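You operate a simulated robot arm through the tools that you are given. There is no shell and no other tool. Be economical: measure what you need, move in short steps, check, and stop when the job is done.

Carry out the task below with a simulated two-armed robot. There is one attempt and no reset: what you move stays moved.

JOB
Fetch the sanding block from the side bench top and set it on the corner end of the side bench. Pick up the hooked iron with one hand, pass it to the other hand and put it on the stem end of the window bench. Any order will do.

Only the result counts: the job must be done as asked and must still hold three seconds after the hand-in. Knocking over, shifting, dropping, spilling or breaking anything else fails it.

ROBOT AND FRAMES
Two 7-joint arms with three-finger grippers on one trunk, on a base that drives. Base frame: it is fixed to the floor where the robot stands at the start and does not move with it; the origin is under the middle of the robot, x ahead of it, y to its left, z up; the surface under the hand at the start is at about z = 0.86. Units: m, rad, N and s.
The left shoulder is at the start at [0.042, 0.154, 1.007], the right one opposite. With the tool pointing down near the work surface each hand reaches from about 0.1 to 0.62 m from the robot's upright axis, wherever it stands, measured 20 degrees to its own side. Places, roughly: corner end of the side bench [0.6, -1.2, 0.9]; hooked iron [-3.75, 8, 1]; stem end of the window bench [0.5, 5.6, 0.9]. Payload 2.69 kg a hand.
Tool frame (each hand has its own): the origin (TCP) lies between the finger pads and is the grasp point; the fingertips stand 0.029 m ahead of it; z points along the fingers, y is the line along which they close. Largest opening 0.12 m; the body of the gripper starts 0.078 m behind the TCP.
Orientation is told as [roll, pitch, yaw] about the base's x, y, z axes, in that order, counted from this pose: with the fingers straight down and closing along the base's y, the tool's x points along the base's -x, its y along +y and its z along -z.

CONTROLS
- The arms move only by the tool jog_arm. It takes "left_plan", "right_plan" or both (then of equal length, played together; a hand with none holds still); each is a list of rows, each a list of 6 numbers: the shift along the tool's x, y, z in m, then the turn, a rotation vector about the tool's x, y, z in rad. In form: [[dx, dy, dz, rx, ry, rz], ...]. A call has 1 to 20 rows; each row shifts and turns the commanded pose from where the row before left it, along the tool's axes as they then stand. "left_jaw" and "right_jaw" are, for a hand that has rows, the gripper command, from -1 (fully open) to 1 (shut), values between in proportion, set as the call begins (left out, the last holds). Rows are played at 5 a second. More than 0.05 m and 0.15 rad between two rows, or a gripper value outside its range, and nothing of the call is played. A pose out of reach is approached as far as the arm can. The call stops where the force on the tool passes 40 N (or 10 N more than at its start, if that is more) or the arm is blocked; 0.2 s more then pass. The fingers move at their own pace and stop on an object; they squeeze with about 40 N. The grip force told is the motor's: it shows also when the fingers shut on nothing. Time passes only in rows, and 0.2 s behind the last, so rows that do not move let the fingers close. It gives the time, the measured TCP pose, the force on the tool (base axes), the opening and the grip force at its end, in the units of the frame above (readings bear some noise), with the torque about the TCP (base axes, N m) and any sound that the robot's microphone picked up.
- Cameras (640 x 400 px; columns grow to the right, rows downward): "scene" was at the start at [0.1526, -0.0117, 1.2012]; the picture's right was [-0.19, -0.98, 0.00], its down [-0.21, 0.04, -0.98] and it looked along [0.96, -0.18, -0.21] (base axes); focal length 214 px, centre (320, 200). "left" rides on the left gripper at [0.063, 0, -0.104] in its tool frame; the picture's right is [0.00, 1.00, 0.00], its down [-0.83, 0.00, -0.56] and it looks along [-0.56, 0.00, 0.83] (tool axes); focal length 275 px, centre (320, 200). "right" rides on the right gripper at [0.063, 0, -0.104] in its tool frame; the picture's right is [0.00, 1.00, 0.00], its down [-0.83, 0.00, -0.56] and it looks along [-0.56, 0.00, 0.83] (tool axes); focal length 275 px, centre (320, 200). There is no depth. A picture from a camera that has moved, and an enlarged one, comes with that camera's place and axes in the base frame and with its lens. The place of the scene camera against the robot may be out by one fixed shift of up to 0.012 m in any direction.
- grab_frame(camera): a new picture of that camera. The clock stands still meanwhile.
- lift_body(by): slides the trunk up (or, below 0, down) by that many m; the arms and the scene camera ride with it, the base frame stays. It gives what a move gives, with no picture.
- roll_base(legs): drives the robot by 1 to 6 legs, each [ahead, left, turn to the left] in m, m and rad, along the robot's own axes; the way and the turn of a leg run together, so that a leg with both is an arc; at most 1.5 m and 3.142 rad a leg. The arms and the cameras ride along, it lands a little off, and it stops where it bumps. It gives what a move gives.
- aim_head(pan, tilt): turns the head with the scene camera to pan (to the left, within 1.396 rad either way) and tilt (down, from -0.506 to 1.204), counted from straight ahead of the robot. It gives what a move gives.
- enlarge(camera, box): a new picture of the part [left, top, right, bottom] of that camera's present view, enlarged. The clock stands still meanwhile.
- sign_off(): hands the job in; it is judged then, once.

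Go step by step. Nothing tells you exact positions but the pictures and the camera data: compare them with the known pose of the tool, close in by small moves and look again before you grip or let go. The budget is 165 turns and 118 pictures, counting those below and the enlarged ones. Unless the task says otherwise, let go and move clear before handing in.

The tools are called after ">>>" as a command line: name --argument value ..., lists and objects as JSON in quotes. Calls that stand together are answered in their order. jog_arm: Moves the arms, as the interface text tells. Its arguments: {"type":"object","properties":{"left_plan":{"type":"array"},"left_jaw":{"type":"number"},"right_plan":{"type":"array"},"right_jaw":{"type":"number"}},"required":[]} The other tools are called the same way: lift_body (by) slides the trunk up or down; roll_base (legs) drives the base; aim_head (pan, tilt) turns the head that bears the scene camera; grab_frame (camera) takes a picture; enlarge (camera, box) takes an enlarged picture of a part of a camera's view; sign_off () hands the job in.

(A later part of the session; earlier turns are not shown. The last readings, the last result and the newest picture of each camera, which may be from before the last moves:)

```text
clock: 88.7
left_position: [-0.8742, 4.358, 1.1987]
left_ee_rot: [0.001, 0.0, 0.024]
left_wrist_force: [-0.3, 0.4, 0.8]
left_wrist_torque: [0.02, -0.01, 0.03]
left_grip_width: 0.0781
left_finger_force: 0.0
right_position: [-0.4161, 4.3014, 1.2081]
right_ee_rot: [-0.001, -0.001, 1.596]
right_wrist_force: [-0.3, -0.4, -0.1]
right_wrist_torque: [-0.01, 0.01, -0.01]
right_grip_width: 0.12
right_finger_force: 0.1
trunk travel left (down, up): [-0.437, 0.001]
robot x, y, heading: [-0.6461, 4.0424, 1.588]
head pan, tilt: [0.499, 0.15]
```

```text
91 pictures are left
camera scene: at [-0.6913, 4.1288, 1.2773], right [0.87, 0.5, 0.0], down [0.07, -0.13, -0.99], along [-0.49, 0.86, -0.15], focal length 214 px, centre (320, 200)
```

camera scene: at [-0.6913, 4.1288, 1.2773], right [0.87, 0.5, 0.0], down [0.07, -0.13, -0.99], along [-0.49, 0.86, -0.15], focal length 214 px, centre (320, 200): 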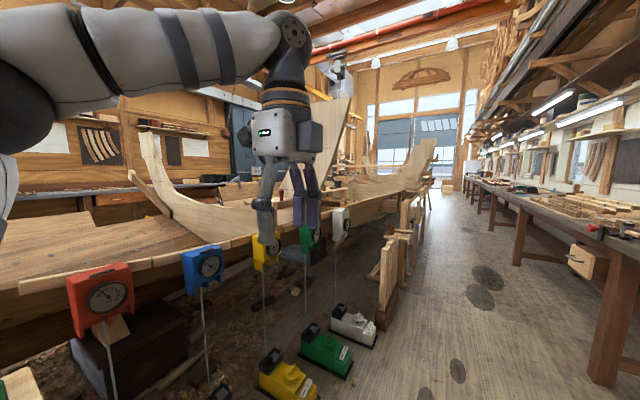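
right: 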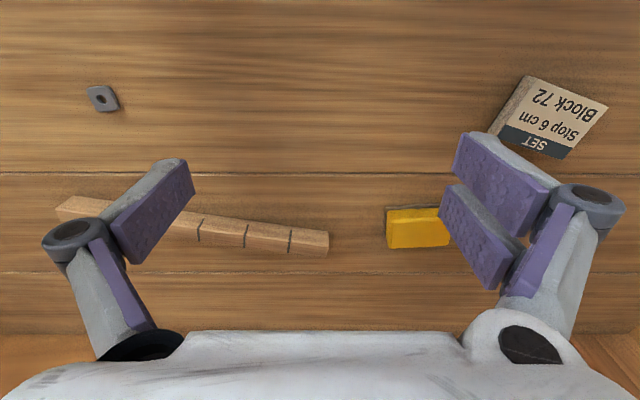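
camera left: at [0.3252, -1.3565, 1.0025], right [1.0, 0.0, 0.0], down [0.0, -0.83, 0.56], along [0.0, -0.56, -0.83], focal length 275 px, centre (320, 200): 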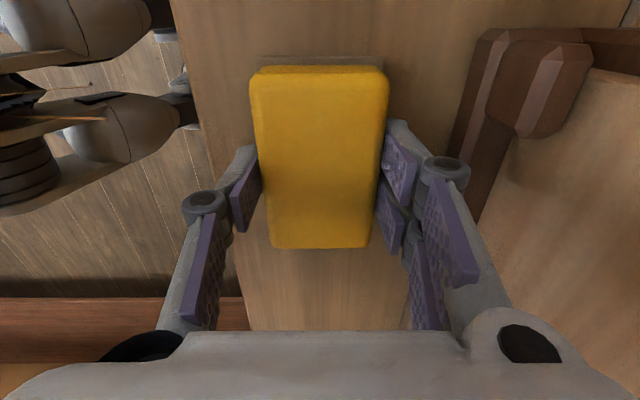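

The window bench starts at about y≈5.1 on the right (stem end near). Dial gauges on stands stand to the left, so I keep to x≈-0.5 and drive on to see past the boat.

>>> roll_base --legs '[[0, -0.12, -0.02], [1.4, 0, 0], [1.2, 0, 0]]'

>>> aim_head --pan 0.7 --tilt 0.2

>>> grab_frame --camera "scene"

>>> aim_head --pan 0.0 --tilt 0.2

>>> grab_frame --camera "scene"

```text
clock: 102.8
left_position: [-0.7072, 7.0248, 1.1973]
left_ee_rot: [0.002, 0.0, -0.017]
left_wrist_force: [-0.3, -0.2, 0.3]
left_wrist_torque: [-0.03, 0.0, 0.04]
left_grip_width: 0.0781
left_finger_force: 0.0
right_position: [-0.2505, 6.9504, 1.2088]
right_ee_rot: [0.002, -0.003, 1.554]
right_wrist_force: [-0.3, 0.2, -0.2]
right_wrist_torque: [0.01, 0.0, 0.02]
right_grip_width: 0.1199
right_finger_force: 0.1
trunk travel left (down, up): [-0.437, 0.001]
robot x, y, heading: [-0.4864, 6.6983, 1.558]
head pan, tilt: [0.499, 0.15]
```

```text
clock: 103.5
left_position: [-0.7067, 7.0252, 1.1982]
left_ee_rot: [0.001, 0.0, -0.02]
left_wrist_force: [0.1, -0.7, 0.5]
left_wrist_torque: [0.0, -0.03, -0.03]
left_grip_width: 0.0781
left_finger_force: 0.0
right_position: [-0.2497, 6.9497, 1.209]
right_ee_rot: [0.0, -0.001, 1.552]
right_wrist_force: [0.0, -0.8, 0.0]
right_wrist_torque: [-0.01, 0.0, 0.02]
right_grip_width: 0.1201
right_finger_force: 0.0
trunk travel left (down, up): [-0.437, 0.001]
robot x, y, heading: [-0.4898, 6.7022, 1.553]
head pan, tilt: [0.7, 0.201]
```

```text
90 pictures are left
camera scene: at [-0.5491, 6.7796, 1.2726], right [0.78, 0.63, 0.0], down [0.13, -0.15, -0.98], along [-0.62, 0.76, -0.2], focal length 214 px, centre (320, 200)
```

scene: 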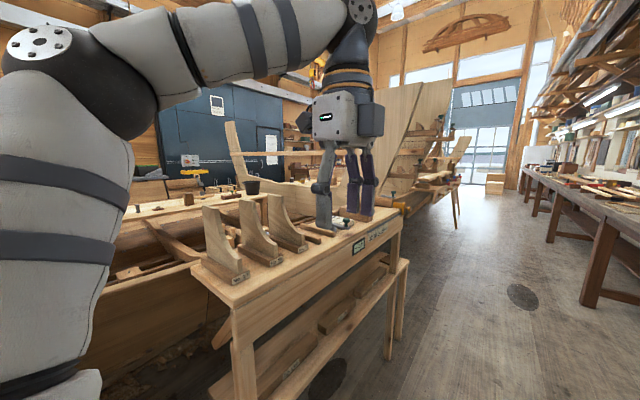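

```text
clock: 104.5
left_position: [-0.7068, 7.0248, 1.1989]
left_ee_rot: [0.001, -0.001, -0.016]
left_wrist_force: [0.1, -0.4, 1.1]
left_wrist_torque: [-0.01, -0.04, 0.01]
left_grip_width: 0.0782
left_finger_force: 0.0
right_position: [-0.25, 6.9501, 1.2069]
right_ee_rot: [0.0, -0.001, 1.554]
right_wrist_force: [-0.5, -0.2, 0.7]
right_wrist_torque: [0.01, -0.01, 0.02]
right_grip_width: 0.1199
right_finger_force: 0.1
trunk travel left (down, up): [-0.437, 0.001]
robot x, y, heading: [-0.485, 6.7009, 1.557]
head pan, tilt: [0.0, 0.201]
```

```text
89 pictures are left
camera scene: at [-0.4889, 6.8006, 1.2726], right [1.0, -0.02, 0.0], down [0.0, -0.2, -0.98], along [0.02, 0.98, -0.2], focal length 214 px, centre (320, 200)
```

scene: 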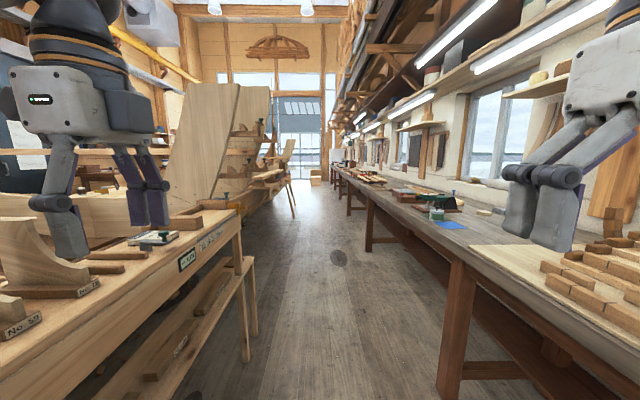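

The iron must be across to the left (x≈-3.75). I drive on a bit further to look for a passage past the left bench.

>>> roll_base --legs '[[1.4, 0, 0.013]]'

>>> aim_head --pan 0.9 --tilt 0.2

>>> grab_frame --camera "scene"

>>> aim_head --pan 0.4 --tilt 0.2

>>> grab_frame --camera "scene"

```text
clock: 109.8
left_position: [-0.6897, 8.1409, 1.2046]
left_ee_rot: [0.018, 0.015, -0.013]
left_wrist_force: [-0.3, -0.9, 0.2]
left_wrist_torque: [-0.02, -0.01, -0.01]
left_grip_width: 0.0778
left_finger_force: 0.0
right_position: [-0.2357, 8.0729, 1.2075]
right_ee_rot: [0.006, -0.007, 1.57]
right_wrist_force: [0.6, 0.0, 0.2]
right_wrist_torque: [0.0, 0.05, 0.01]
right_grip_width: 0.12
right_finger_force: 0.0
trunk travel left (down, up): [-0.437, 0.001]
robot x, y, heading: [-0.4754, 7.8227, 1.569]
head pan, tilt: [0.0, 0.201]
stopped in leg 1: the robot was blocked; the commanded pose is now the measured one
```

```text
clock: 111.0
left_position: [-0.6883, 8.1389, 1.2042]
left_ee_rot: [0.015, 0.015, -0.011]
left_wrist_force: [0.3, 0.0, -1.0]
left_wrist_torque: [-0.02, 0.04, 0.01]
left_grip_width: 0.078
left_finger_force: 0.0
right_position: [-0.2349, 8.0735, 1.2074]
right_ee_rot: [0.007, -0.007, 1.57]
right_wrist_force: [1.1, -0.1, -0.9]
right_wrist_torque: [-0.01, 0.0, 0.01]
right_grip_width: 0.1201
right_finger_force: 0.1
trunk travel left (down, up): [-0.437, 0.001]
robot x, y, heading: [-0.4783, 7.8248, 1.571]
head pan, tilt: [0.901, 0.201]
```

```text
88 pictures are left
camera scene: at [-0.5433, 7.8837, 1.2735], right [0.62, 0.78, 0.0], down [0.15, -0.12, -0.98], along [-0.77, 0.61, -0.19], focal length 214 px, centre (320, 200)
```

scene: 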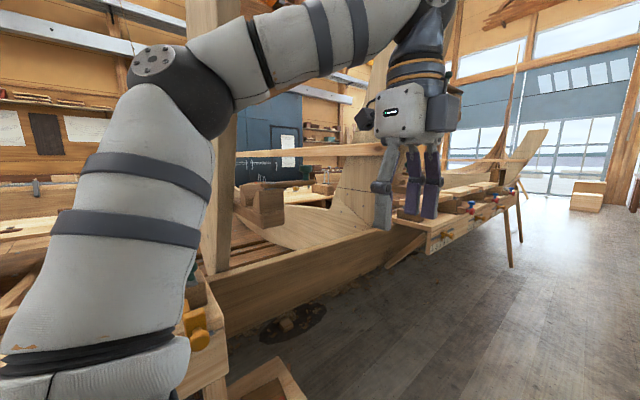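

```text
clock: 111.9
left_position: [-0.6891, 8.1378, 1.2036]
left_ee_rot: [0.013, 0.013, -0.011]
left_wrist_force: [-0.4, 0.1, 0.9]
left_wrist_torque: [-0.02, 0.02, 0.0]
left_grip_width: 0.0781
left_finger_force: 0.1
right_position: [-0.2343, 8.0729, 1.2097]
right_ee_rot: [0.007, -0.009, 1.569]
right_wrist_force: [-0.1, -0.2, 0.9]
right_wrist_torque: [-0.02, 0.05, 0.0]
right_grip_width: 0.1198
right_finger_force: 0.1
trunk travel left (down, up): [-0.437, 0.001]
robot x, y, heading: [-0.479, 7.8248, 1.572]
head pan, tilt: [0.4, 0.201]
```

```text
87 pictures are left
camera scene: at [-0.5066, 7.9115, 1.2733], right [0.92, 0.39, 0.0], down [0.07, -0.18, -0.98], along [-0.38, 0.9, -0.19], focal length 214 px, centre (320, 200)
```

scene: 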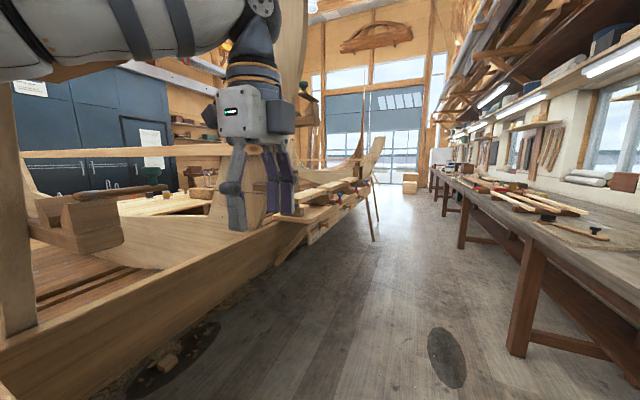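

Blocked: my left elbow met the post beside the boat. I back off, shift right and draw the elbow side away, then look at the clearance.

>>> roll_base --legs '[[-0.12, 0, 0], [0, -0.13, 0]]'

>>> aim_head --pan 1.2 --tilt 0.35

>>> grab_frame --camera "scene"

>>> grab_frame --camera "left"

```text
clock: 114.4
left_position: [-0.5677, 8.0225, 1.2013]
left_ee_rot: [0.009, 0.008, -0.01]
left_wrist_force: [0.2, -0.9, -0.7]
left_wrist_torque: [0.01, 0.04, -0.02]
left_grip_width: 0.078
left_finger_force: 0.0
right_position: [-0.1149, 7.9564, 1.208]
right_ee_rot: [-0.001, -0.002, 1.57]
right_wrist_force: [0.2, -0.7, 0.2]
right_wrist_torque: [0.0, 0.04, 0.0]
right_grip_width: 0.1202
right_finger_force: 0.0
trunk travel left (down, up): [-0.437, 0.001]
robot x, y, heading: [-0.3455, 7.701, 1.567]
head pan, tilt: [0.4, 0.201]
```

```text
clock: 115.6
left_position: [-0.5681, 8.0228, 1.2008]
left_ee_rot: [0.01, 0.004, -0.01]
left_wrist_force: [-0.9, -0.2, -0.9]
left_wrist_torque: [0.01, -0.04, 0.0]
left_grip_width: 0.0777
left_finger_force: 0.1
right_position: [-0.115, 7.9559, 1.2093]
right_ee_rot: [-0.001, -0.004, 1.567]
right_wrist_force: [0.2, 0.7, -0.3]
right_wrist_torque: [0.0, -0.02, 0.01]
right_grip_width: 0.1199
right_finger_force: 0.1
trunk travel left (down, up): [-0.437, 0.001]
robot x, y, heading: [-0.3447, 7.7008, 1.569]
head pan, tilt: [1.201, 0.351]
```

```text
86 pictures are left
camera scene: at [-0.437, 7.744, 1.2586], right [0.36, 0.93, 0.0], down [0.32, -0.12, -0.94], along [-0.87, 0.34, -0.34], focal length 214 px, centre (320, 200)
```

scene: 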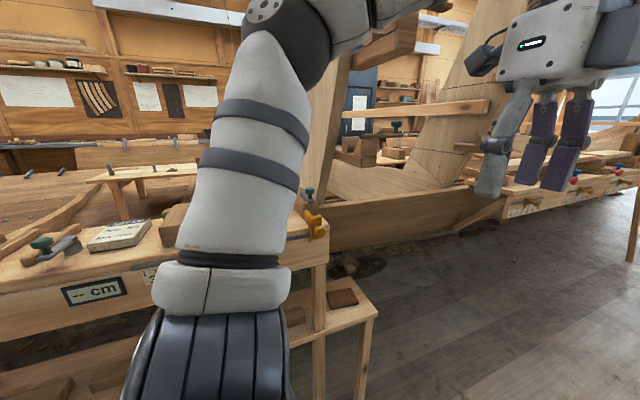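

```text
85 pictures are left
camera left: at [-0.6307, 8.0239, 1.3048], right [0.01, 1.0, 0.01], down [0.83, -0.02, 0.55], along [0.55, 0.0, -0.83], focal length 275 px, centre (320, 200)
```

left: 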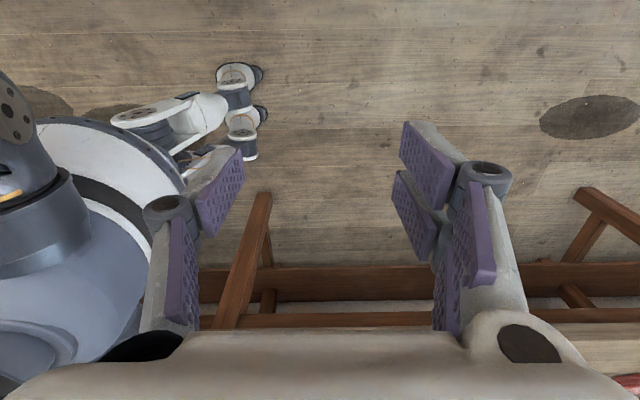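

Elbow now clears the post. I enlarge the area across the boat to seek the hooked iron.

>>> enlarge --camera "scene" --box '[320, 80, 480, 180]'

>>> enlarge --camera "scene" --box '[0, 120, 240, 270]'

```text
4.00 times, centred on (400, 130) of scene
camera zoom: at [-0.437, 7.744, 1.2586], right [0.36, 0.93, 0.0], down [0.32, -0.12, -0.94], along [-0.87, 0.34, -0.34], focal length 858 px, centre (0, 480)
```

zoom: 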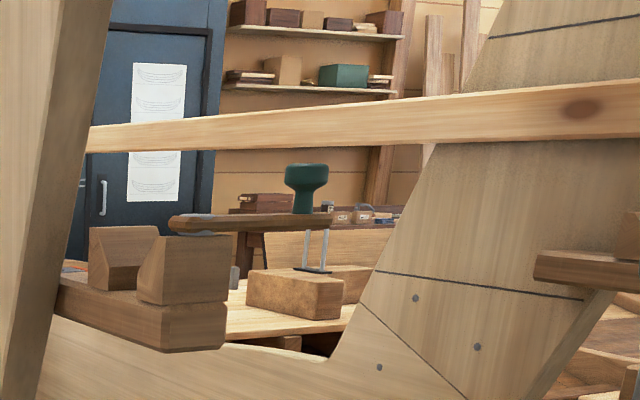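

```text
2.67 times, centred on (120, 195) of scene
camera zoom: at [-0.437, 7.744, 1.2586], right [0.36, 0.93, 0.0], down [0.32, -0.12, -0.94], along [-0.87, 0.34, -0.34], focal length 572 px, centre (853, 213)
```

zoom: 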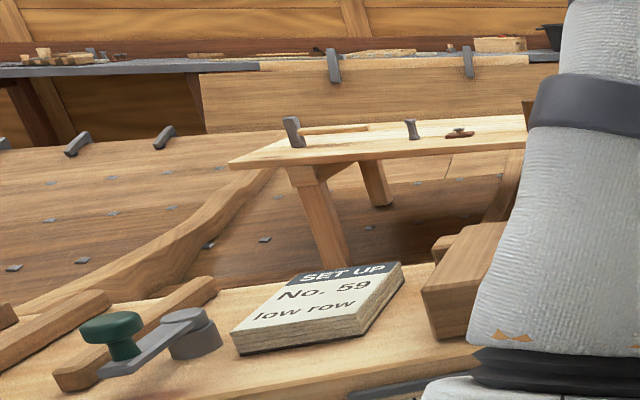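

Across the boat there is a low plank table near [-3, 7.5], probably with the iron nearby. I continue along the aisle at x≈-0.38 and around the far end.

>>> roll_base --legs '[[1.4, 0.02, 0]]'

>>> aim_head --pan 0.2 --tilt 0.2

>>> grab_frame --camera "scene"

```text
clock: 122.5
left_position: [-0.5825, 9.4192, 1.2015]
left_ee_rot: [0.009, 0.006, -0.015]
left_wrist_force: [0.0, -0.1, 0.1]
left_wrist_torque: [-0.02, 0.01, 0.01]
left_grip_width: 0.0783
left_finger_force: 0.0
right_position: [-0.1278, 9.35, 1.2082]
right_ee_rot: [0.0, -0.004, 1.562]
right_wrist_force: [0.5, -0.1, 0.1]
right_wrist_torque: [0.0, 0.01, -0.02]
right_grip_width: 0.1199
right_finger_force: 0.1
trunk travel left (down, up): [-0.437, 0.001]
robot x, y, heading: [-0.3612, 9.0996, 1.563]
head pan, tilt: [1.201, 0.351]
```

```text
clock: 123.8
left_position: [-0.5812, 9.4193, 1.2008]
left_ee_rot: [0.007, 0.006, -0.016]
left_wrist_force: [0.3, 0.6, -0.3]
left_wrist_torque: [-0.02, -0.02, -0.03]
left_grip_width: 0.078
left_finger_force: 0.0
right_position: [-0.1278, 9.3495, 1.2093]
right_ee_rot: [0.001, -0.003, 1.564]
right_wrist_force: [0.6, -0.8, 0.9]
right_wrist_torque: [0.04, 0.01, -0.02]
right_grip_width: 0.1201
right_finger_force: 0.0
trunk travel left (down, up): [-0.437, 0.001]
robot x, y, heading: [-0.3573, 9.0975, 1.563]
head pan, tilt: [0.201, 0.201]
```

```text
82 pictures are left
camera scene: at [-0.3829, 9.1962, 1.2726], right [0.98, 0.19, 0.0], down [0.04, -0.2, -0.98], along [-0.19, 0.96, -0.2], focal length 214 px, centre (320, 200)
```

scene: 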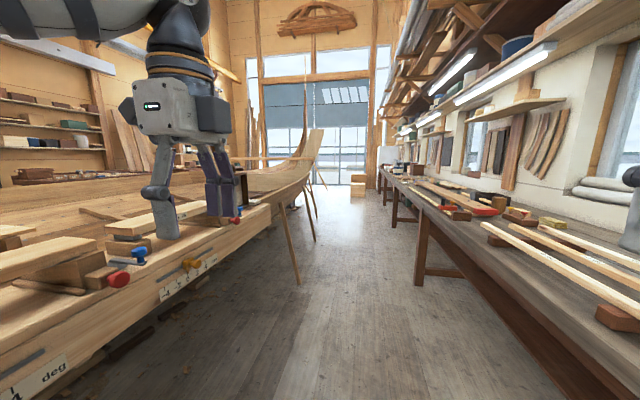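

Clear floor ahead. Driving on along the aisle.

>>> roll_base --legs '[[1.4, 0, 0], [1.3, 0, 0]]'

>>> aim_head --pan 0.3 --tilt 0.25

>>> grab_frame --camera "scene"

>>> aim_head --pan 1.1 --tilt 0.25

>>> grab_frame --camera "scene"

```text
clock: 136.9
left_position: [-0.5386, 12.1277, 1.202]
left_ee_rot: [0.007, 0.006, -0.02]
left_wrist_force: [0.6, 0.1, -0.8]
left_wrist_torque: [-0.01, 0.03, 0.02]
left_grip_width: 0.0778
left_finger_force: 0.1
right_position: [-0.0849, 12.0561, 1.2088]
right_ee_rot: [0.0, -0.004, 1.559]
right_wrist_force: [0.0, -0.4, 0.0]
right_wrist_torque: [0.0, 0.02, -0.03]
right_grip_width: 0.1202
right_finger_force: 0.0
trunk travel left (down, up): [-0.437, 0.001]
robot x, y, heading: [-0.321, 11.8065, 1.562]
head pan, tilt: [0.201, 0.201]
```

```text
clock: 137.6
left_position: [-0.5389, 12.1273, 1.2005]
left_ee_rot: [0.009, 0.004, -0.019]
left_wrist_force: [0.7, -0.3, -0.2]
left_wrist_torque: [-0.02, -0.01, 0.0]
left_grip_width: 0.078
left_finger_force: 0.1
right_position: [-0.0843, 12.0549, 1.2091]
right_ee_rot: [0.0, -0.004, 1.558]
right_wrist_force: [0.0, -0.3, 0.7]
right_wrist_torque: [0.05, 0.0, -0.01]
right_grip_width: 0.1199
right_finger_force: 0.1
trunk travel left (down, up): [-0.437, 0.001]
robot x, y, heading: [-0.322, 11.8042, 1.559]
head pan, tilt: [0.3, 0.25]
```

```text
81 pictures are left
camera scene: at [-0.3497, 11.9019, 1.2681], right [0.96, 0.28, 0.0], down [0.07, -0.24, -0.97], along [-0.28, 0.93, -0.25], focal length 214 px, centre (320, 200)
```

scene: 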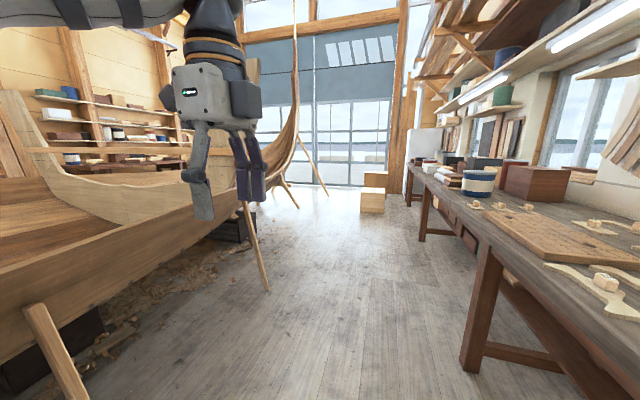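

```text
clock: 138.7
left_position: [-0.5387, 12.128, 1.2006]
left_ee_rot: [0.009, 0.006, -0.02]
left_wrist_force: [0.9, 0.6, -0.2]
left_wrist_torque: [0.01, -0.01, -0.01]
left_grip_width: 0.0781
left_finger_force: 0.0
right_position: [-0.0853, 12.0564, 1.209]
right_ee_rot: [0.0, -0.004, 1.558]
right_wrist_force: [0.6, -0.2, -1.4]
right_wrist_torque: [-0.01, 0.0, 0.0]
right_grip_width: 0.1202
right_finger_force: 0.0
trunk travel left (down, up): [-0.437, 0.001]
robot x, y, heading: [-0.3204, 11.8061, 1.561]
head pan, tilt: [1.1, 0.25]
```

```text
80 pictures are left
camera scene: at [-0.4058, 11.8558, 1.2681], right [0.47, 0.89, 0.0], down [0.22, -0.11, -0.97], along [-0.86, 0.45, -0.25], focal length 214 px, centre (320, 200)
```

scene: 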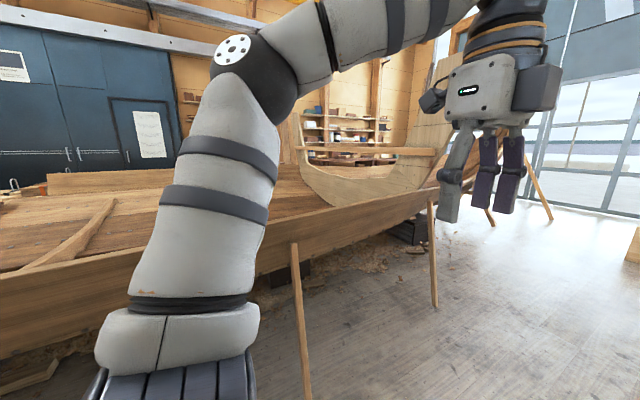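

The boat runs further; its stem ends near y≈15–16. I keep going in the clear aisle.

>>> roll_base --legs '[[1.4, 0, 0], [1.2, 0, 0]]'

>>> aim_head --pan 0.5 --tilt 0.25

>>> grab_frame --camera "scene"

>>> aim_head --pan 1.2 --tilt 0.25

>>> grab_frame --camera "scene"

```text
clock: 151.4
left_position: [-0.516, 14.7237, 1.2009]
left_ee_rot: [0.008, 0.005, -0.008]
left_wrist_force: [0.4, 0.0, 0.3]
left_wrist_torque: [-0.01, 0.02, 0.02]
left_grip_width: 0.078
left_finger_force: 0.2
right_position: [-0.0619, 14.655, 1.2086]
right_ee_rot: [-0.001, -0.004, 1.57]
right_wrist_force: [0.4, 0.1, -0.8]
right_wrist_torque: [0.0, -0.03, 0.0]
right_grip_width: 0.1199
right_finger_force: 0.0
trunk travel left (down, up): [-0.437, 0.001]
robot x, y, heading: [-0.2934, 14.4007, 1.571]
head pan, tilt: [1.1, 0.25]
```

```text
clock: 152.4
left_position: [-0.516, 14.7237, 1.1998]
left_ee_rot: [0.008, 0.005, -0.007]
left_wrist_force: [-0.5, 0.0, -0.5]
left_wrist_torque: [0.0, 0.05, -0.02]
left_grip_width: 0.078
left_finger_force: 0.0
right_position: [-0.0615, 14.6557, 1.2092]
right_ee_rot: [0.0, -0.004, 1.57]
right_wrist_force: [0.9, -0.5, 0.2]
right_wrist_torque: [0.0, 0.01, -0.03]
right_grip_width: 0.1199
right_finger_force: 0.1
trunk travel left (down, up): [-0.437, 0.001]
robot x, y, heading: [-0.2942, 14.4011, 1.573]
head pan, tilt: [0.499, 0.25]
```

```text
79 pictures are left
camera scene: at [-0.3425, 14.4919, 1.2681], right [0.88, 0.48, 0.0], down [0.12, -0.22, -0.97], along [-0.46, 0.85, -0.25], focal length 214 px, centre (320, 200)
```

scene: 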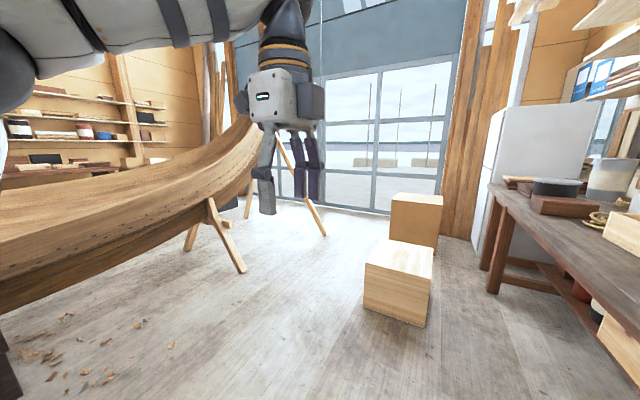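

```text
clock: 153.5
left_position: [-0.518, 14.7225, 1.201]
left_ee_rot: [0.009, 0.006, -0.009]
left_wrist_force: [-0.8, -1.2, -0.3]
left_wrist_torque: [0.02, 0.0, -0.04]
left_grip_width: 0.0781
left_finger_force: 0.0
right_position: [-0.0618, 14.6573, 1.2097]
right_ee_rot: [0.0, -0.004, 1.569]
right_wrist_force: [-0.2, 0.6, 0.0]
right_wrist_torque: [-0.05, 0.02, -0.03]
right_grip_width: 0.1197
right_finger_force: 0.0
trunk travel left (down, up): [-0.437, 0.001]
robot x, y, heading: [-0.297, 14.4047, 1.571]
head pan, tilt: [1.201, 0.25]
```

```text
78 pictures are left
camera scene: at [-0.3848, 14.4438, 1.2681], right [0.36, 0.93, 0.0], down [0.23, -0.09, -0.97], along [-0.9, 0.35, -0.25], focal length 214 px, centre (320, 200)
```

scene: 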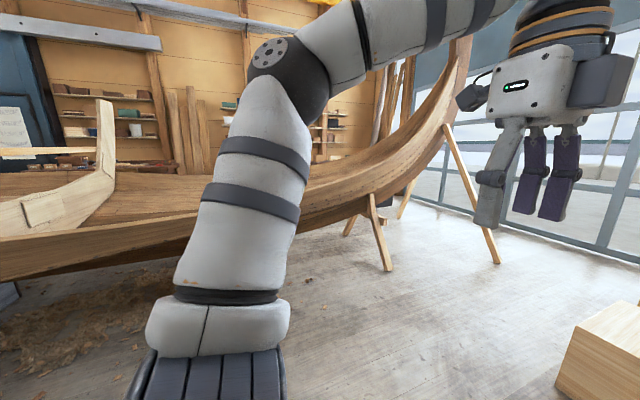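

I can round the stem: gap between the crates (x>-0.75) and the stem prop [-1.67, 17.05]. I go to x≈-1.15 and advance to y≈16.6, then check.

>>> roll_base --legs '[[0.7, 0.3, 0], [0.4, 0.55, 0], [0.9, 0, 0]]'

>>> aim_head --pan 0.9 --tilt 0.35

>>> grab_frame --camera "scene"

>>> aim_head --pan -0.3 --tilt 0.6

>>> grab_frame --camera "scene"

```text
clock: 166.2
left_position: [-1.3712, 16.7185, 1.1998]
left_ee_rot: [0.01, 0.006, -0.009]
left_wrist_force: [-0.4, 0.1, -0.5]
left_wrist_torque: [-0.01, 0.01, -0.02]
left_grip_width: 0.0781
left_finger_force: 0.1
right_position: [-0.9169, 16.6524, 1.2091]
right_ee_rot: [0.0, -0.005, 1.571]
right_wrist_force: [-0.1, 0.3, -0.3]
right_wrist_torque: [-0.01, 0.01, 0.02]
right_grip_width: 0.1199
right_finger_force: 0.0
trunk travel left (down, up): [-0.437, 0.001]
robot x, y, heading: [-1.15, 16.3961, 1.568]
head pan, tilt: [1.201, 0.25]
```

```text
clock: 167.0
left_position: [-1.3706, 16.717, 1.2005]
left_ee_rot: [0.01, 0.004, -0.01]
left_wrist_force: [-0.4, 0.0, -0.3]
left_wrist_torque: [-0.02, 0.0, -0.01]
left_grip_width: 0.078
left_finger_force: 0.0
right_position: [-0.9171, 16.6503, 1.2084]
right_ee_rot: [0.001, -0.004, 1.571]
right_wrist_force: [0.0, 0.1, 0.2]
right_wrist_torque: [0.01, -0.02, 0.0]
right_grip_width: 0.1199
right_finger_force: 0.0
trunk travel left (down, up): [-0.437, 0.001]
robot x, y, heading: [-1.1519, 16.3967, 1.571]
head pan, tilt: [0.901, 0.351]
```

```text
77 pictures are left
camera scene: at [-1.2254, 16.4629, 1.2586], right [0.62, 0.78, 0.0], down [0.27, -0.21, -0.94], along [-0.74, 0.58, -0.34], focal length 214 px, centre (320, 200)
```

scene: 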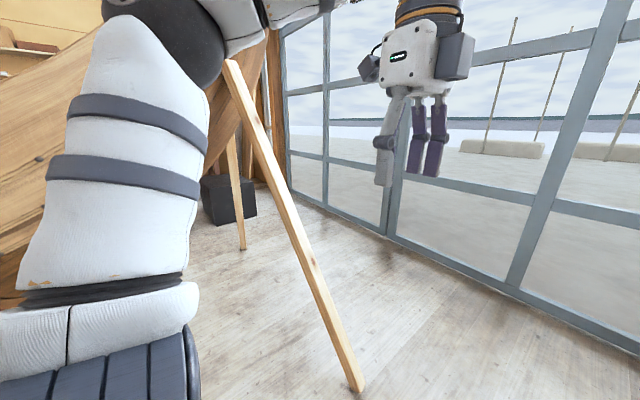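

```text
clock: 168.4
left_position: [-1.3706, 16.7184, 1.2]
left_ee_rot: [0.01, 0.005, -0.007]
left_wrist_force: [0.1, 0.2, -0.6]
left_wrist_torque: [0.04, 0.0, -0.01]
left_grip_width: 0.0777
left_finger_force: 0.2
right_position: [-0.9164, 16.6526, 1.2088]
right_ee_rot: [0.001, -0.004, 1.572]
right_wrist_force: [0.2, 0.8, -1.2]
right_wrist_torque: [0.03, -0.01, -0.01]
right_grip_width: 0.1201
right_finger_force: 0.0
trunk travel left (down, up): [-0.437, 0.001]
robot x, y, heading: [-1.1483, 16.3962, 1.571]
head pan, tilt: [-0.3, 0.6]
```

```text
76 pictures are left
camera scene: at [-1.1263, 16.4896, 1.2359], right [0.96, -0.29, 0.0], down [-0.17, -0.54, -0.83], along [0.24, 0.79, -0.56], focal length 214 px, centre (320, 200)
```

scene: 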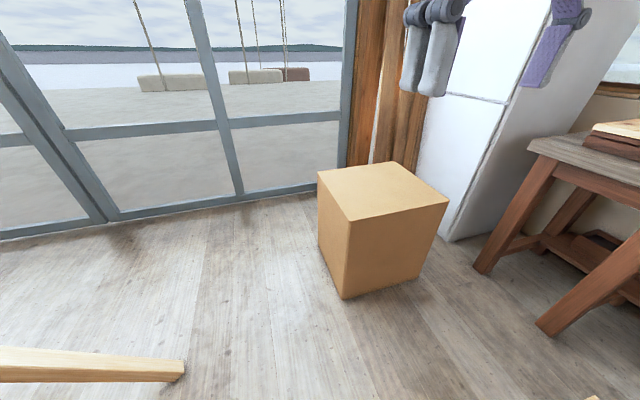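

Gap confirmed: prop foot at [-1.64, 17.04], crate at x>-0.77, glass at y≈18.4. I go forward to y≈17.65 and strafe left past the stem.

>>> roll_base --legs '[[1.25, 0.02, 0], [0, 1.3, 0]]'

>>> aim_head --pan 1.39 --tilt 0.35

>>> aim_head --pan 1.39 --tilt 0.3

>>> grab_frame --camera "scene"

```text
clock: 184.7
left_position: [-2.7082, 17.9874, 1.2006]
left_ee_rot: [0.009, 0.005, -0.005]
left_wrist_force: [0.3, -0.5, -1.3]
left_wrist_torque: [-0.01, -0.01, 0.01]
left_grip_width: 0.0779
left_finger_force: 0.0
right_position: [-2.2536, 17.923, 1.2082]
right_ee_rot: [0.0, -0.003, 1.572]
right_wrist_force: [0.2, -0.7, 0.8]
right_wrist_torque: [0.01, -0.01, -0.02]
right_grip_width: 0.12
right_finger_force: 0.1
trunk travel left (down, up): [-0.437, 0.001]
robot x, y, heading: [-2.485, 17.6694, 1.573]
head pan, tilt: [-0.3, 0.6]
```

```text
clock: 186.5
left_position: [-2.7075, 17.988, 1.2012]
left_ee_rot: [0.008, 0.006, -0.006]
left_wrist_force: [0.1, 0.6, 0.1]
left_wrist_torque: [-0.01, -0.01, -0.01]
left_grip_width: 0.0777
left_finger_force: 0.0
right_position: [-2.254, 17.9233, 1.2089]
right_ee_rot: [0.0, -0.003, 1.572]
right_wrist_force: [-0.4, 0.8, 0.2]
right_wrist_torque: [0.02, 0.02, -0.03]
right_grip_width: 0.1199
right_finger_force: 0.0
trunk travel left (down, up): [-0.437, 0.001]
robot x, y, heading: [-2.4855, 17.6693, 1.574]
head pan, tilt: [1.389, 0.351]
```

```text
clock: 187.1
left_position: [-2.7076, 17.9892, 1.2005]
left_ee_rot: [0.009, 0.005, -0.006]
left_wrist_force: [0.2, 0.5, -0.2]
left_wrist_torque: [-0.02, 0.01, -0.04]
left_grip_width: 0.0781
left_finger_force: 0.0
right_position: [-2.2538, 17.9235, 1.2093]
right_ee_rot: [0.0, -0.004, 1.573]
right_wrist_force: [-0.4, -0.3, -0.8]
right_wrist_torque: [-0.03, -0.01, 0.01]
right_grip_width: 0.1204
right_finger_force: 0.0
trunk travel left (down, up): [-0.437, 0.001]
robot x, y, heading: [-2.4838, 17.6709, 1.571]
head pan, tilt: [1.389, 0.3]
```

```text
75 pictures are left
camera scene: at [-2.5802, 17.6923, 1.2633], right [0.18, 0.98, 0.0], down [0.29, -0.05, -0.96], along [-0.94, 0.17, -0.3], focal length 214 px, centre (320, 200)
```

scene: 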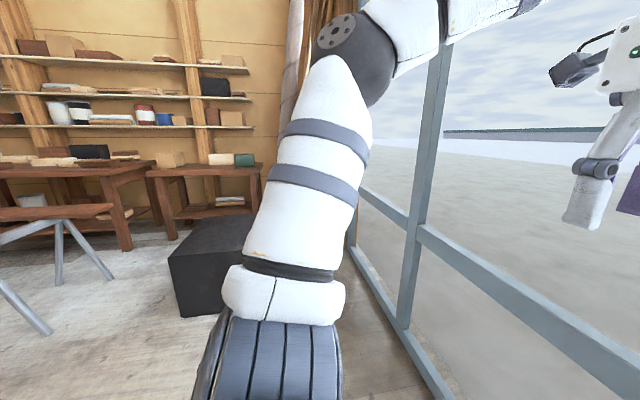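

A black box stands near [-4, 17.2]. I turn left to face -x, in place, to view the left aisle.

>>> roll_base --legs '[[0.1, 0, 0], [0, 0, 1.571]]'

>>> aim_head --pan 0.8 --tilt 0.35

>>> grab_frame --camera "scene"

>>> aim_head --pan 0 --tilt 0.4

>>> grab_frame --camera "scene"

```text
clock: 192.2
left_position: [-2.7924, 17.5263, 1.2015]
left_ee_rot: [0.01, 0.005, 1.622]
left_wrist_force: [0.1, -0.4, 0.0]
left_wrist_torque: [-0.01, 0.01, 0.0]
left_grip_width: 0.0781
left_finger_force: 0.0
right_position: [-2.7535, 17.9827, 1.209]
right_ee_rot: [0.001, -0.003, -3.084]
right_wrist_force: [0.8, -0.1, 0.0]
right_wrist_torque: [0.03, -0.02, -0.02]
right_grip_width: 0.1199
right_finger_force: 0.1
trunk travel left (down, up): [-0.437, 0.001]
robot x, y, heading: [-2.4857, 17.7643, -3.085]
head pan, tilt: [1.389, 0.3]
```

```text
clock: 193.2
left_position: [-2.7924, 17.5262, 1.2015]
left_ee_rot: [0.009, 0.005, 1.621]
left_wrist_force: [-1.1, 0.3, -0.3]
left_wrist_torque: [0.01, 0.02, 0.01]
left_grip_width: 0.0779
left_finger_force: 0.0
right_position: [-2.753, 17.9847, 1.209]
right_ee_rot: [0.0, -0.005, -3.084]
right_wrist_force: [-0.6, -0.2, -1.2]
right_wrist_torque: [0.0, -0.04, -0.03]
right_grip_width: 0.12
right_finger_force: 0.1
trunk travel left (down, up): [-0.437, 0.001]
robot x, y, heading: [-2.4862, 17.7661, -3.081]
head pan, tilt: [0.799, 0.351]
```

```text
74 pictures are left
camera scene: at [-2.552, 17.7012, 1.2586], right [-0.76, 0.65, 0.0], down [0.22, 0.26, -0.94], along [-0.61, -0.71, -0.34], focal length 214 px, centre (320, 200)
```

scene: 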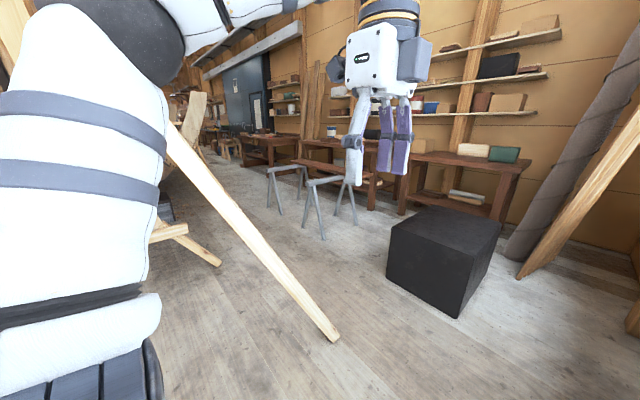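

```text
clock: 194.3
left_position: [-2.7929, 17.5265, 1.2005]
left_ee_rot: [0.008, 0.007, 1.622]
left_wrist_force: [0.6, 0.0, 0.6]
left_wrist_torque: [-0.04, -0.01, 0.02]
left_grip_width: 0.078
left_finger_force: 0.1
right_position: [-2.753, 17.9828, 1.2088]
right_ee_rot: [-0.001, -0.004, -3.084]
right_wrist_force: [0.0, 1.1, -0.7]
right_wrist_torque: [0.01, 0.01, -0.03]
right_grip_width: 0.1199
right_finger_force: 0.0
trunk travel left (down, up): [-0.437, 0.001]
robot x, y, heading: [-2.4845, 17.765, -3.083]
head pan, tilt: [0.0, 0.4]
```

```text
73 pictures are left
camera scene: at [-2.5836, 17.7662, 1.2541], right [-0.06, 1.0, 0.0], down [0.39, 0.02, -0.92], along [-0.92, -0.05, -0.39], focal length 214 px, centre (320, 200)
```

scene: 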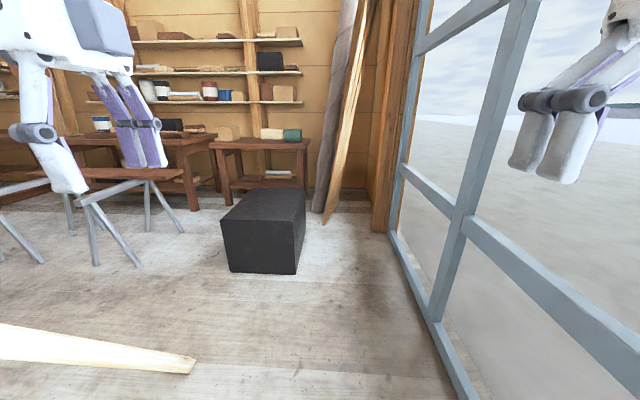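

The passage between the stem prop [-3.23, 17.05] and the black box (x<-3.92) is about 0.69 m wide. I look down at my own base to judge its width.

>>> aim_head --pan 0.5 --tilt 1.2

>>> grab_frame --camera "scene"

>>> grab_frame --camera "left"

```text
clock: 195.4
left_position: [-2.7919, 17.5273, 1.2011]
left_ee_rot: [0.008, 0.005, 1.621]
left_wrist_force: [-0.1, 0.7, -0.4]
left_wrist_torque: [0.0, 0.0, 0.03]
left_grip_width: 0.0779
left_finger_force: 0.1
right_position: [-2.7528, 17.9832, 1.209]
right_ee_rot: [0.0, -0.003, -3.084]
right_wrist_force: [0.7, 0.5, 0.5]
right_wrist_torque: [0.04, -0.01, -0.01]
right_grip_width: 0.1199
right_finger_force: 0.1
trunk travel left (down, up): [-0.437, 0.001]
robot x, y, heading: [-2.4875, 17.7652, -3.086]
head pan, tilt: [0.499, 1.201]
```

```text
72 pictures are left
camera scene: at [-2.5386, 17.7421, 1.1913], right [-0.53, 0.85, 0.0], down [0.79, 0.49, -0.36], along [-0.31, -0.19, -0.93], focal length 214 px, centre (320, 200)
```

scene: 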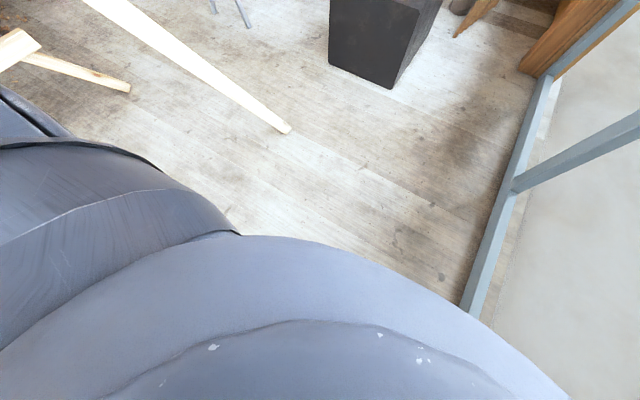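

```text
71 pictures are left
camera left: at [-2.7887, 17.4649, 1.3049], right [-1.0, -0.05, 0.01], down [-0.03, 0.83, 0.55], along [-0.03, 0.55, -0.83], focal length 275 px, centre (320, 200)
```

left: 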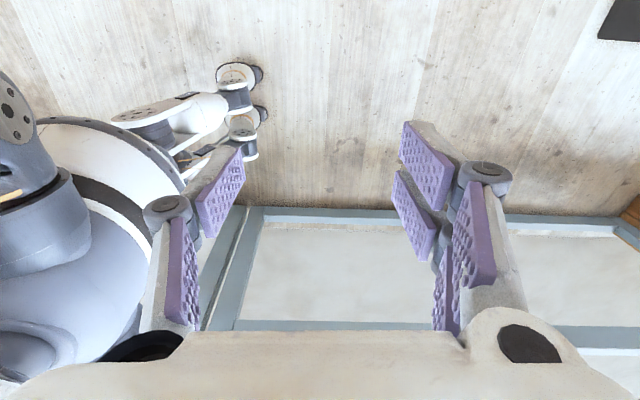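

The base is slim (wheels close under the trunk), so the passage fits. I drive to x≈-3.57, turn to face -y and look down the left aisle.

>>> roll_base --legs '[[1.09, 0, 0], [0, 0, 1.513]]'

>>> aim_head --pan 0 --tilt 0.3

>>> grab_frame --camera "scene"

```text
clock: 204.8
left_position: [-3.3406, 17.3898, 1.2018]
left_ee_rot: [0.007, 0.005, -3.123]
left_wrist_force: [-0.5, 0.0, 0.3]
left_wrist_torque: [-0.03, -0.01, -0.01]
left_grip_width: 0.078
left_finger_force: 0.0
right_position: [-3.7959, 17.4422, 1.2095]
right_ee_rot: [0.0, -0.003, -1.543]
right_wrist_force: [-0.3, -0.9, -0.5]
right_wrist_torque: [0.0, 0.01, 0.02]
right_grip_width: 0.1203
right_finger_force: 0.0
trunk travel left (down, up): [-0.437, 0.001]
robot x, y, heading: [-3.5714, 17.7025, -1.545]
head pan, tilt: [0.499, 1.201]
```

```text
clock: 206.0
left_position: [-3.3409, 17.3886, 1.2014]
left_ee_rot: [0.008, 0.006, -3.123]
left_wrist_force: [-0.4, 0.1, 0.3]
left_wrist_torque: [0.0, 0.0, 0.0]
left_grip_width: 0.078
left_finger_force: 0.1
right_position: [-3.7971, 17.4405, 1.2102]
right_ee_rot: [0.0, -0.003, -1.544]
right_wrist_force: [0.5, 0.9, -0.2]
right_wrist_torque: [-0.01, 0.0, 0.03]
right_grip_width: 0.12
right_finger_force: 0.1
trunk travel left (down, up): [-0.437, 0.001]
robot x, y, heading: [-3.5731, 17.706, -1.543]
head pan, tilt: [0.0, 0.3]
```

```text
70 pictures are left
camera scene: at [-3.5721, 17.6125, 1.2633], right [-1.0, -0.03, 0.0], down [-0.01, 0.3, -0.96], along [0.03, -0.95, -0.3], focal length 214 px, centre (320, 200)
```

scene: 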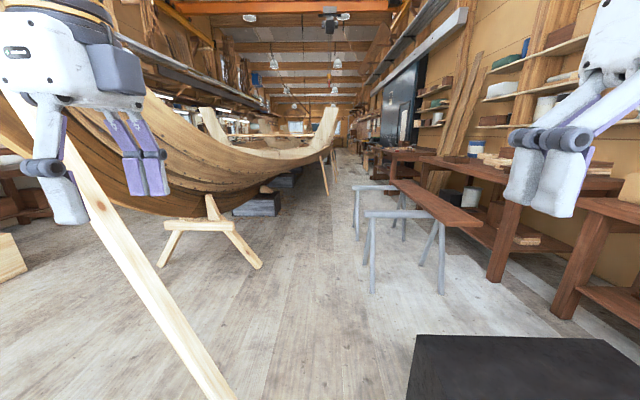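

A clear aisle leads along -y. I drive at x≈-3.5 past the sawhorses and look again.

>>> roll_base --legs '[[1.4, 0.02, 0], [1.4, 0, -0.02]]'

>>> grab_frame --camera "scene"

```text
clock: 219.6
left_position: [-3.2938, 14.5599, 1.2005]
left_ee_rot: [0.009, 0.005, 3.108]
left_wrist_force: [0.5, -0.2, 0.5]
left_wrist_torque: [0.0, 0.01, 0.02]
left_grip_width: 0.078
left_finger_force: 0.2
right_position: [-3.7469, 14.6368, 1.2093]
right_ee_rot: [0.0, -0.003, -1.597]
right_wrist_force: [-0.2, 0.2, -0.7]
right_wrist_torque: [0.03, -0.02, 0.0]
right_grip_width: 0.1197
right_finger_force: 0.1
trunk travel left (down, up): [-0.437, 0.001]
robot x, y, heading: [-3.5052, 14.8854, -1.593]
head pan, tilt: [0.0, 0.3]
```

```text
69 pictures are left
camera scene: at [-3.5132, 14.7954, 1.2633], right [-1.0, 0.03, 0.0], down [0.01, 0.3, -0.96], along [-0.02, -0.95, -0.3], focal length 214 px, centre (320, 200)
```

scene: 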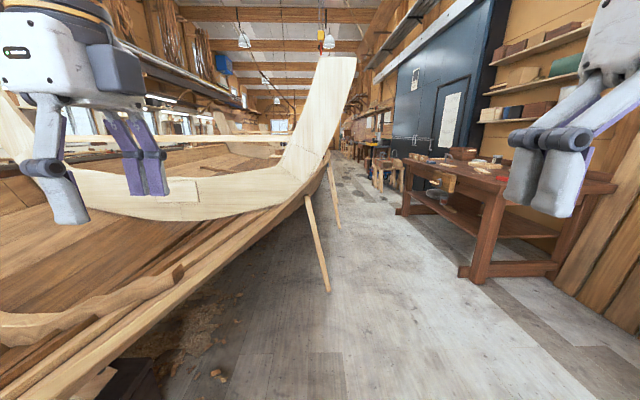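

Ahead the aisle lies between the boat frame (x≈-3.65) and the left bench (x≈-4.75). I shift right to x≈-4.25 and go on.

>>> roll_base --legs '[[0.45, -0.1, 0.022], [0.35, -0.63, 0], [1.2, 0, 0]]'

>>> grab_frame --camera "scene"

```text
clock: 233.0
left_position: [-4.0358, 12.565, 1.2005]
left_ee_rot: [0.007, 0.006, 3.126]
left_wrist_force: [0.1, 0.6, 0.1]
left_wrist_torque: [0.03, 0.01, 0.02]
left_grip_width: 0.0779
left_finger_force: 0.0
right_position: [-4.4892, 12.6351, 1.2087]
right_ee_rot: [0.0, -0.004, -1.577]
right_wrist_force: [-0.1, 0.1, -0.5]
right_wrist_torque: [0.0, 0.0, 0.0]
right_grip_width: 0.12
right_finger_force: 0.0
trunk travel left (down, up): [-0.437, 0.001]
robot x, y, heading: [-4.2539, 12.8862, -1.58]
head pan, tilt: [0.0, 0.3]
```

```text
68 pictures are left
camera scene: at [-4.2585, 12.7966, 1.2633], right [-1.0, 0.01, 0.0], down [0.0, 0.3, -0.96], along [-0.01, -0.96, -0.3], focal length 214 px, centre (320, 200)
```

scene: 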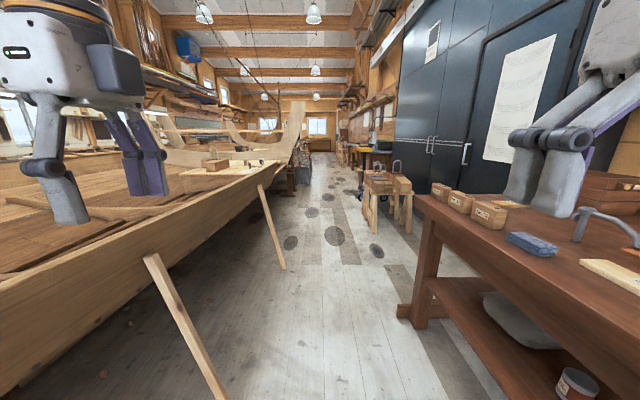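

The aisle continues. Iron should be about 5 m ahead slightly left. I advance at x≈-4.35.

>>> roll_base --legs '[[1.4, -0.08, 0.01], [1.2, 0, 0]]'

>>> grab_frame --camera "scene"

>>> aim_head --pan 0.45 --tilt 0.3

>>> grab_frame --camera "scene"

```text
clock: 245.6
left_position: [-4.0765, 9.989, 1.2001]
left_ee_rot: [0.009, 0.006, -3.122]
left_wrist_force: [0.0, 0.0, 0.3]
left_wrist_torque: [0.01, -0.03, 0.02]
left_grip_width: 0.078
left_finger_force: 0.2
right_position: [-4.531, 10.0406, 1.2094]
right_ee_rot: [0.001, -0.003, -1.543]
right_wrist_force: [0.0, -0.5, -0.1]
right_wrist_torque: [0.04, 0.02, -0.04]
right_grip_width: 0.1204
right_finger_force: 0.0
trunk travel left (down, up): [-0.437, 0.001]
robot x, y, heading: [-4.3058, 10.3073, -1.546]
head pan, tilt: [0.0, 0.3]
```

```text
67 pictures are left
camera scene: at [-4.3057, 10.2123, 1.2633], right [-1.0, -0.03, 0.0], down [-0.01, 0.3, -0.96], along [0.03, -0.95, -0.3], focal length 214 px, centre (320, 200)
```

scene: 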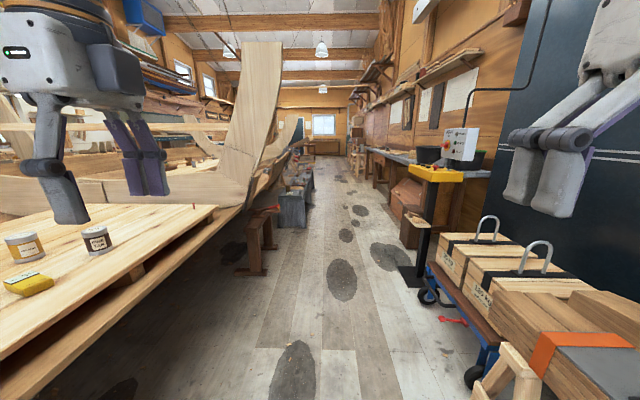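

```text
clock: 246.5
left_position: [-4.0758, 9.9878, 1.2012]
left_ee_rot: [0.009, 0.007, -3.123]
left_wrist_force: [0.1, 0.2, -0.1]
left_wrist_torque: [-0.02, 0.01, -0.03]
left_grip_width: 0.078
left_finger_force: 0.0
right_position: [-4.5305, 10.0415, 1.2083]
right_ee_rot: [0.0, -0.004, -1.544]
right_wrist_force: [0.4, -0.3, 0.3]
right_wrist_torque: [-0.02, -0.01, -0.03]
right_grip_width: 0.1202
right_finger_force: 0.1
trunk travel left (down, up): [-0.437, 0.001]
robot x, y, heading: [-4.3028, 10.3004, -1.543]
head pan, tilt: [0.45, 0.3]
```

```text
66 pictures are left
camera scene: at [-4.2654, 10.2228, 1.2633], right [-0.89, -0.46, 0.0], down [-0.14, 0.26, -0.96], along [0.44, -0.85, -0.3], focal length 214 px, centre (320, 200)
```

scene: 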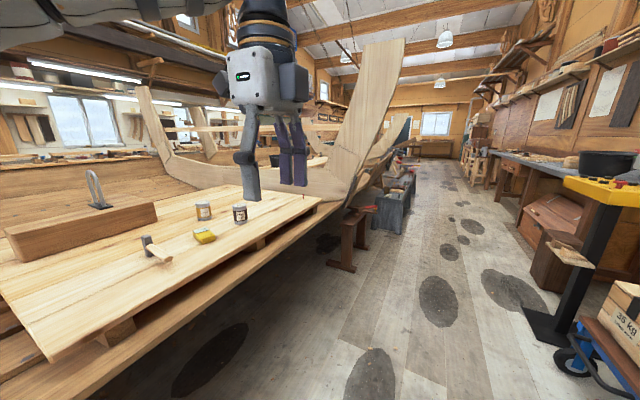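

I enlarge the spot where the hooked iron should lie (around the grey bench beyond the frame).

>>> enlarge --camera "scene" --box '[330, 120, 450, 220]'

>>> enlarge --camera "scene" --box '[60, 150, 260, 290]'

```text
4.00 times, centred on (390, 170) of scene
camera zoom: at [-4.2654, 10.2228, 1.2633], right [-0.89, -0.46, 0.0], down [-0.14, 0.26, -0.96], along [0.44, -0.85, -0.3], focal length 858 px, centre (40, 320)
```

zoom: 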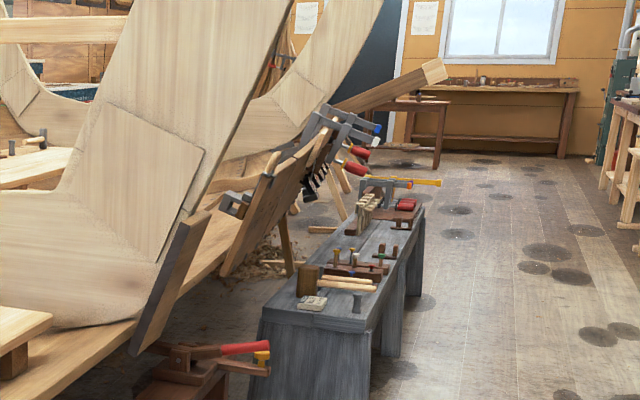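

```text
2.86 times, centred on (160, 220) of scene
camera zoom: at [-4.2654, 10.2228, 1.2633], right [-0.89, -0.46, 0.0], down [-0.14, 0.26, -0.96], along [0.44, -0.85, -0.3], focal length 613 px, centre (777, 143)
```

zoom: 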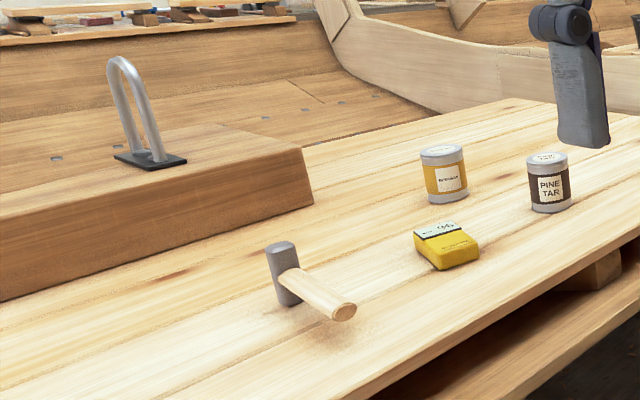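

The iron isn't visible yet; a small trestle holds something red/yellow near [-3.7, 8.5]. I drive closer.

>>> roll_base --legs '[[1.1, -0.08, -0.025]]'

>>> aim_head --pan 0.6 --tilt 0.45

>>> grab_frame --camera "scene"

```text
clock: 252.1
left_position: [-4.156, 8.8775, 1.2011]
left_ee_rot: [0.01, 0.007, 3.122]
left_wrist_force: [-0.3, -0.3, -0.1]
left_wrist_torque: [0.01, 0.0, 0.03]
left_grip_width: 0.0779
left_finger_force: 0.0
right_position: [-4.6097, 8.949, 1.2086]
right_ee_rot: [-0.001, -0.004, -1.583]
right_wrist_force: [0.4, -0.8, -0.1]
right_wrist_torque: [-0.01, -0.02, -0.01]
right_grip_width: 0.12
right_finger_force: 0.1
trunk travel left (down, up): [-0.437, 0.001]
robot x, y, heading: [-4.374, 9.2007, -1.585]
head pan, tilt: [0.45, 0.3]
```

```text
clock: 252.8
left_position: [-4.1554, 8.8788, 1.2009]
left_ee_rot: [0.008, 0.006, 3.123]
left_wrist_force: [0.1, -0.3, 0.0]
left_wrist_torque: [-0.02, -0.03, 0.01]
left_grip_width: 0.0779
left_finger_force: 0.0
right_position: [-4.6098, 8.9496, 1.2073]
right_ee_rot: [0.0, -0.005, -1.581]
right_wrist_force: [-0.3, -0.3, 0.9]
right_wrist_torque: [-0.02, 0.0, 0.02]
right_grip_width: 0.12
right_finger_force: 0.1
trunk travel left (down, up): [-0.437, 0.001]
robot x, y, heading: [-4.3767, 9.2008, -1.58]
head pan, tilt: [0.6, 0.45]
```

```text
63 pictures are left
camera scene: at [-4.3264, 9.1275, 1.2494], right [-0.83, -0.56, 0.0], down [-0.24, 0.36, -0.9], along [0.5, -0.75, -0.43], focal length 214 px, centre (320, 200)
```

scene: 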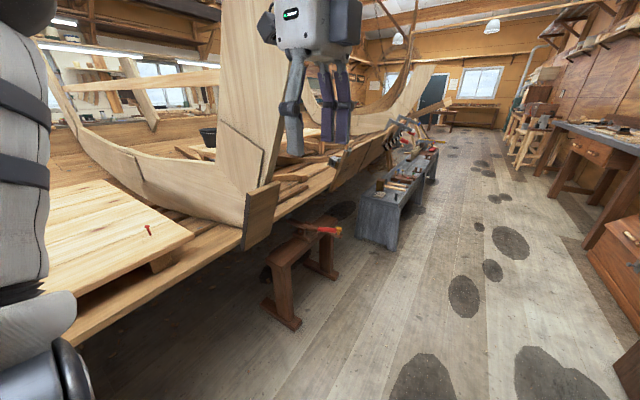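

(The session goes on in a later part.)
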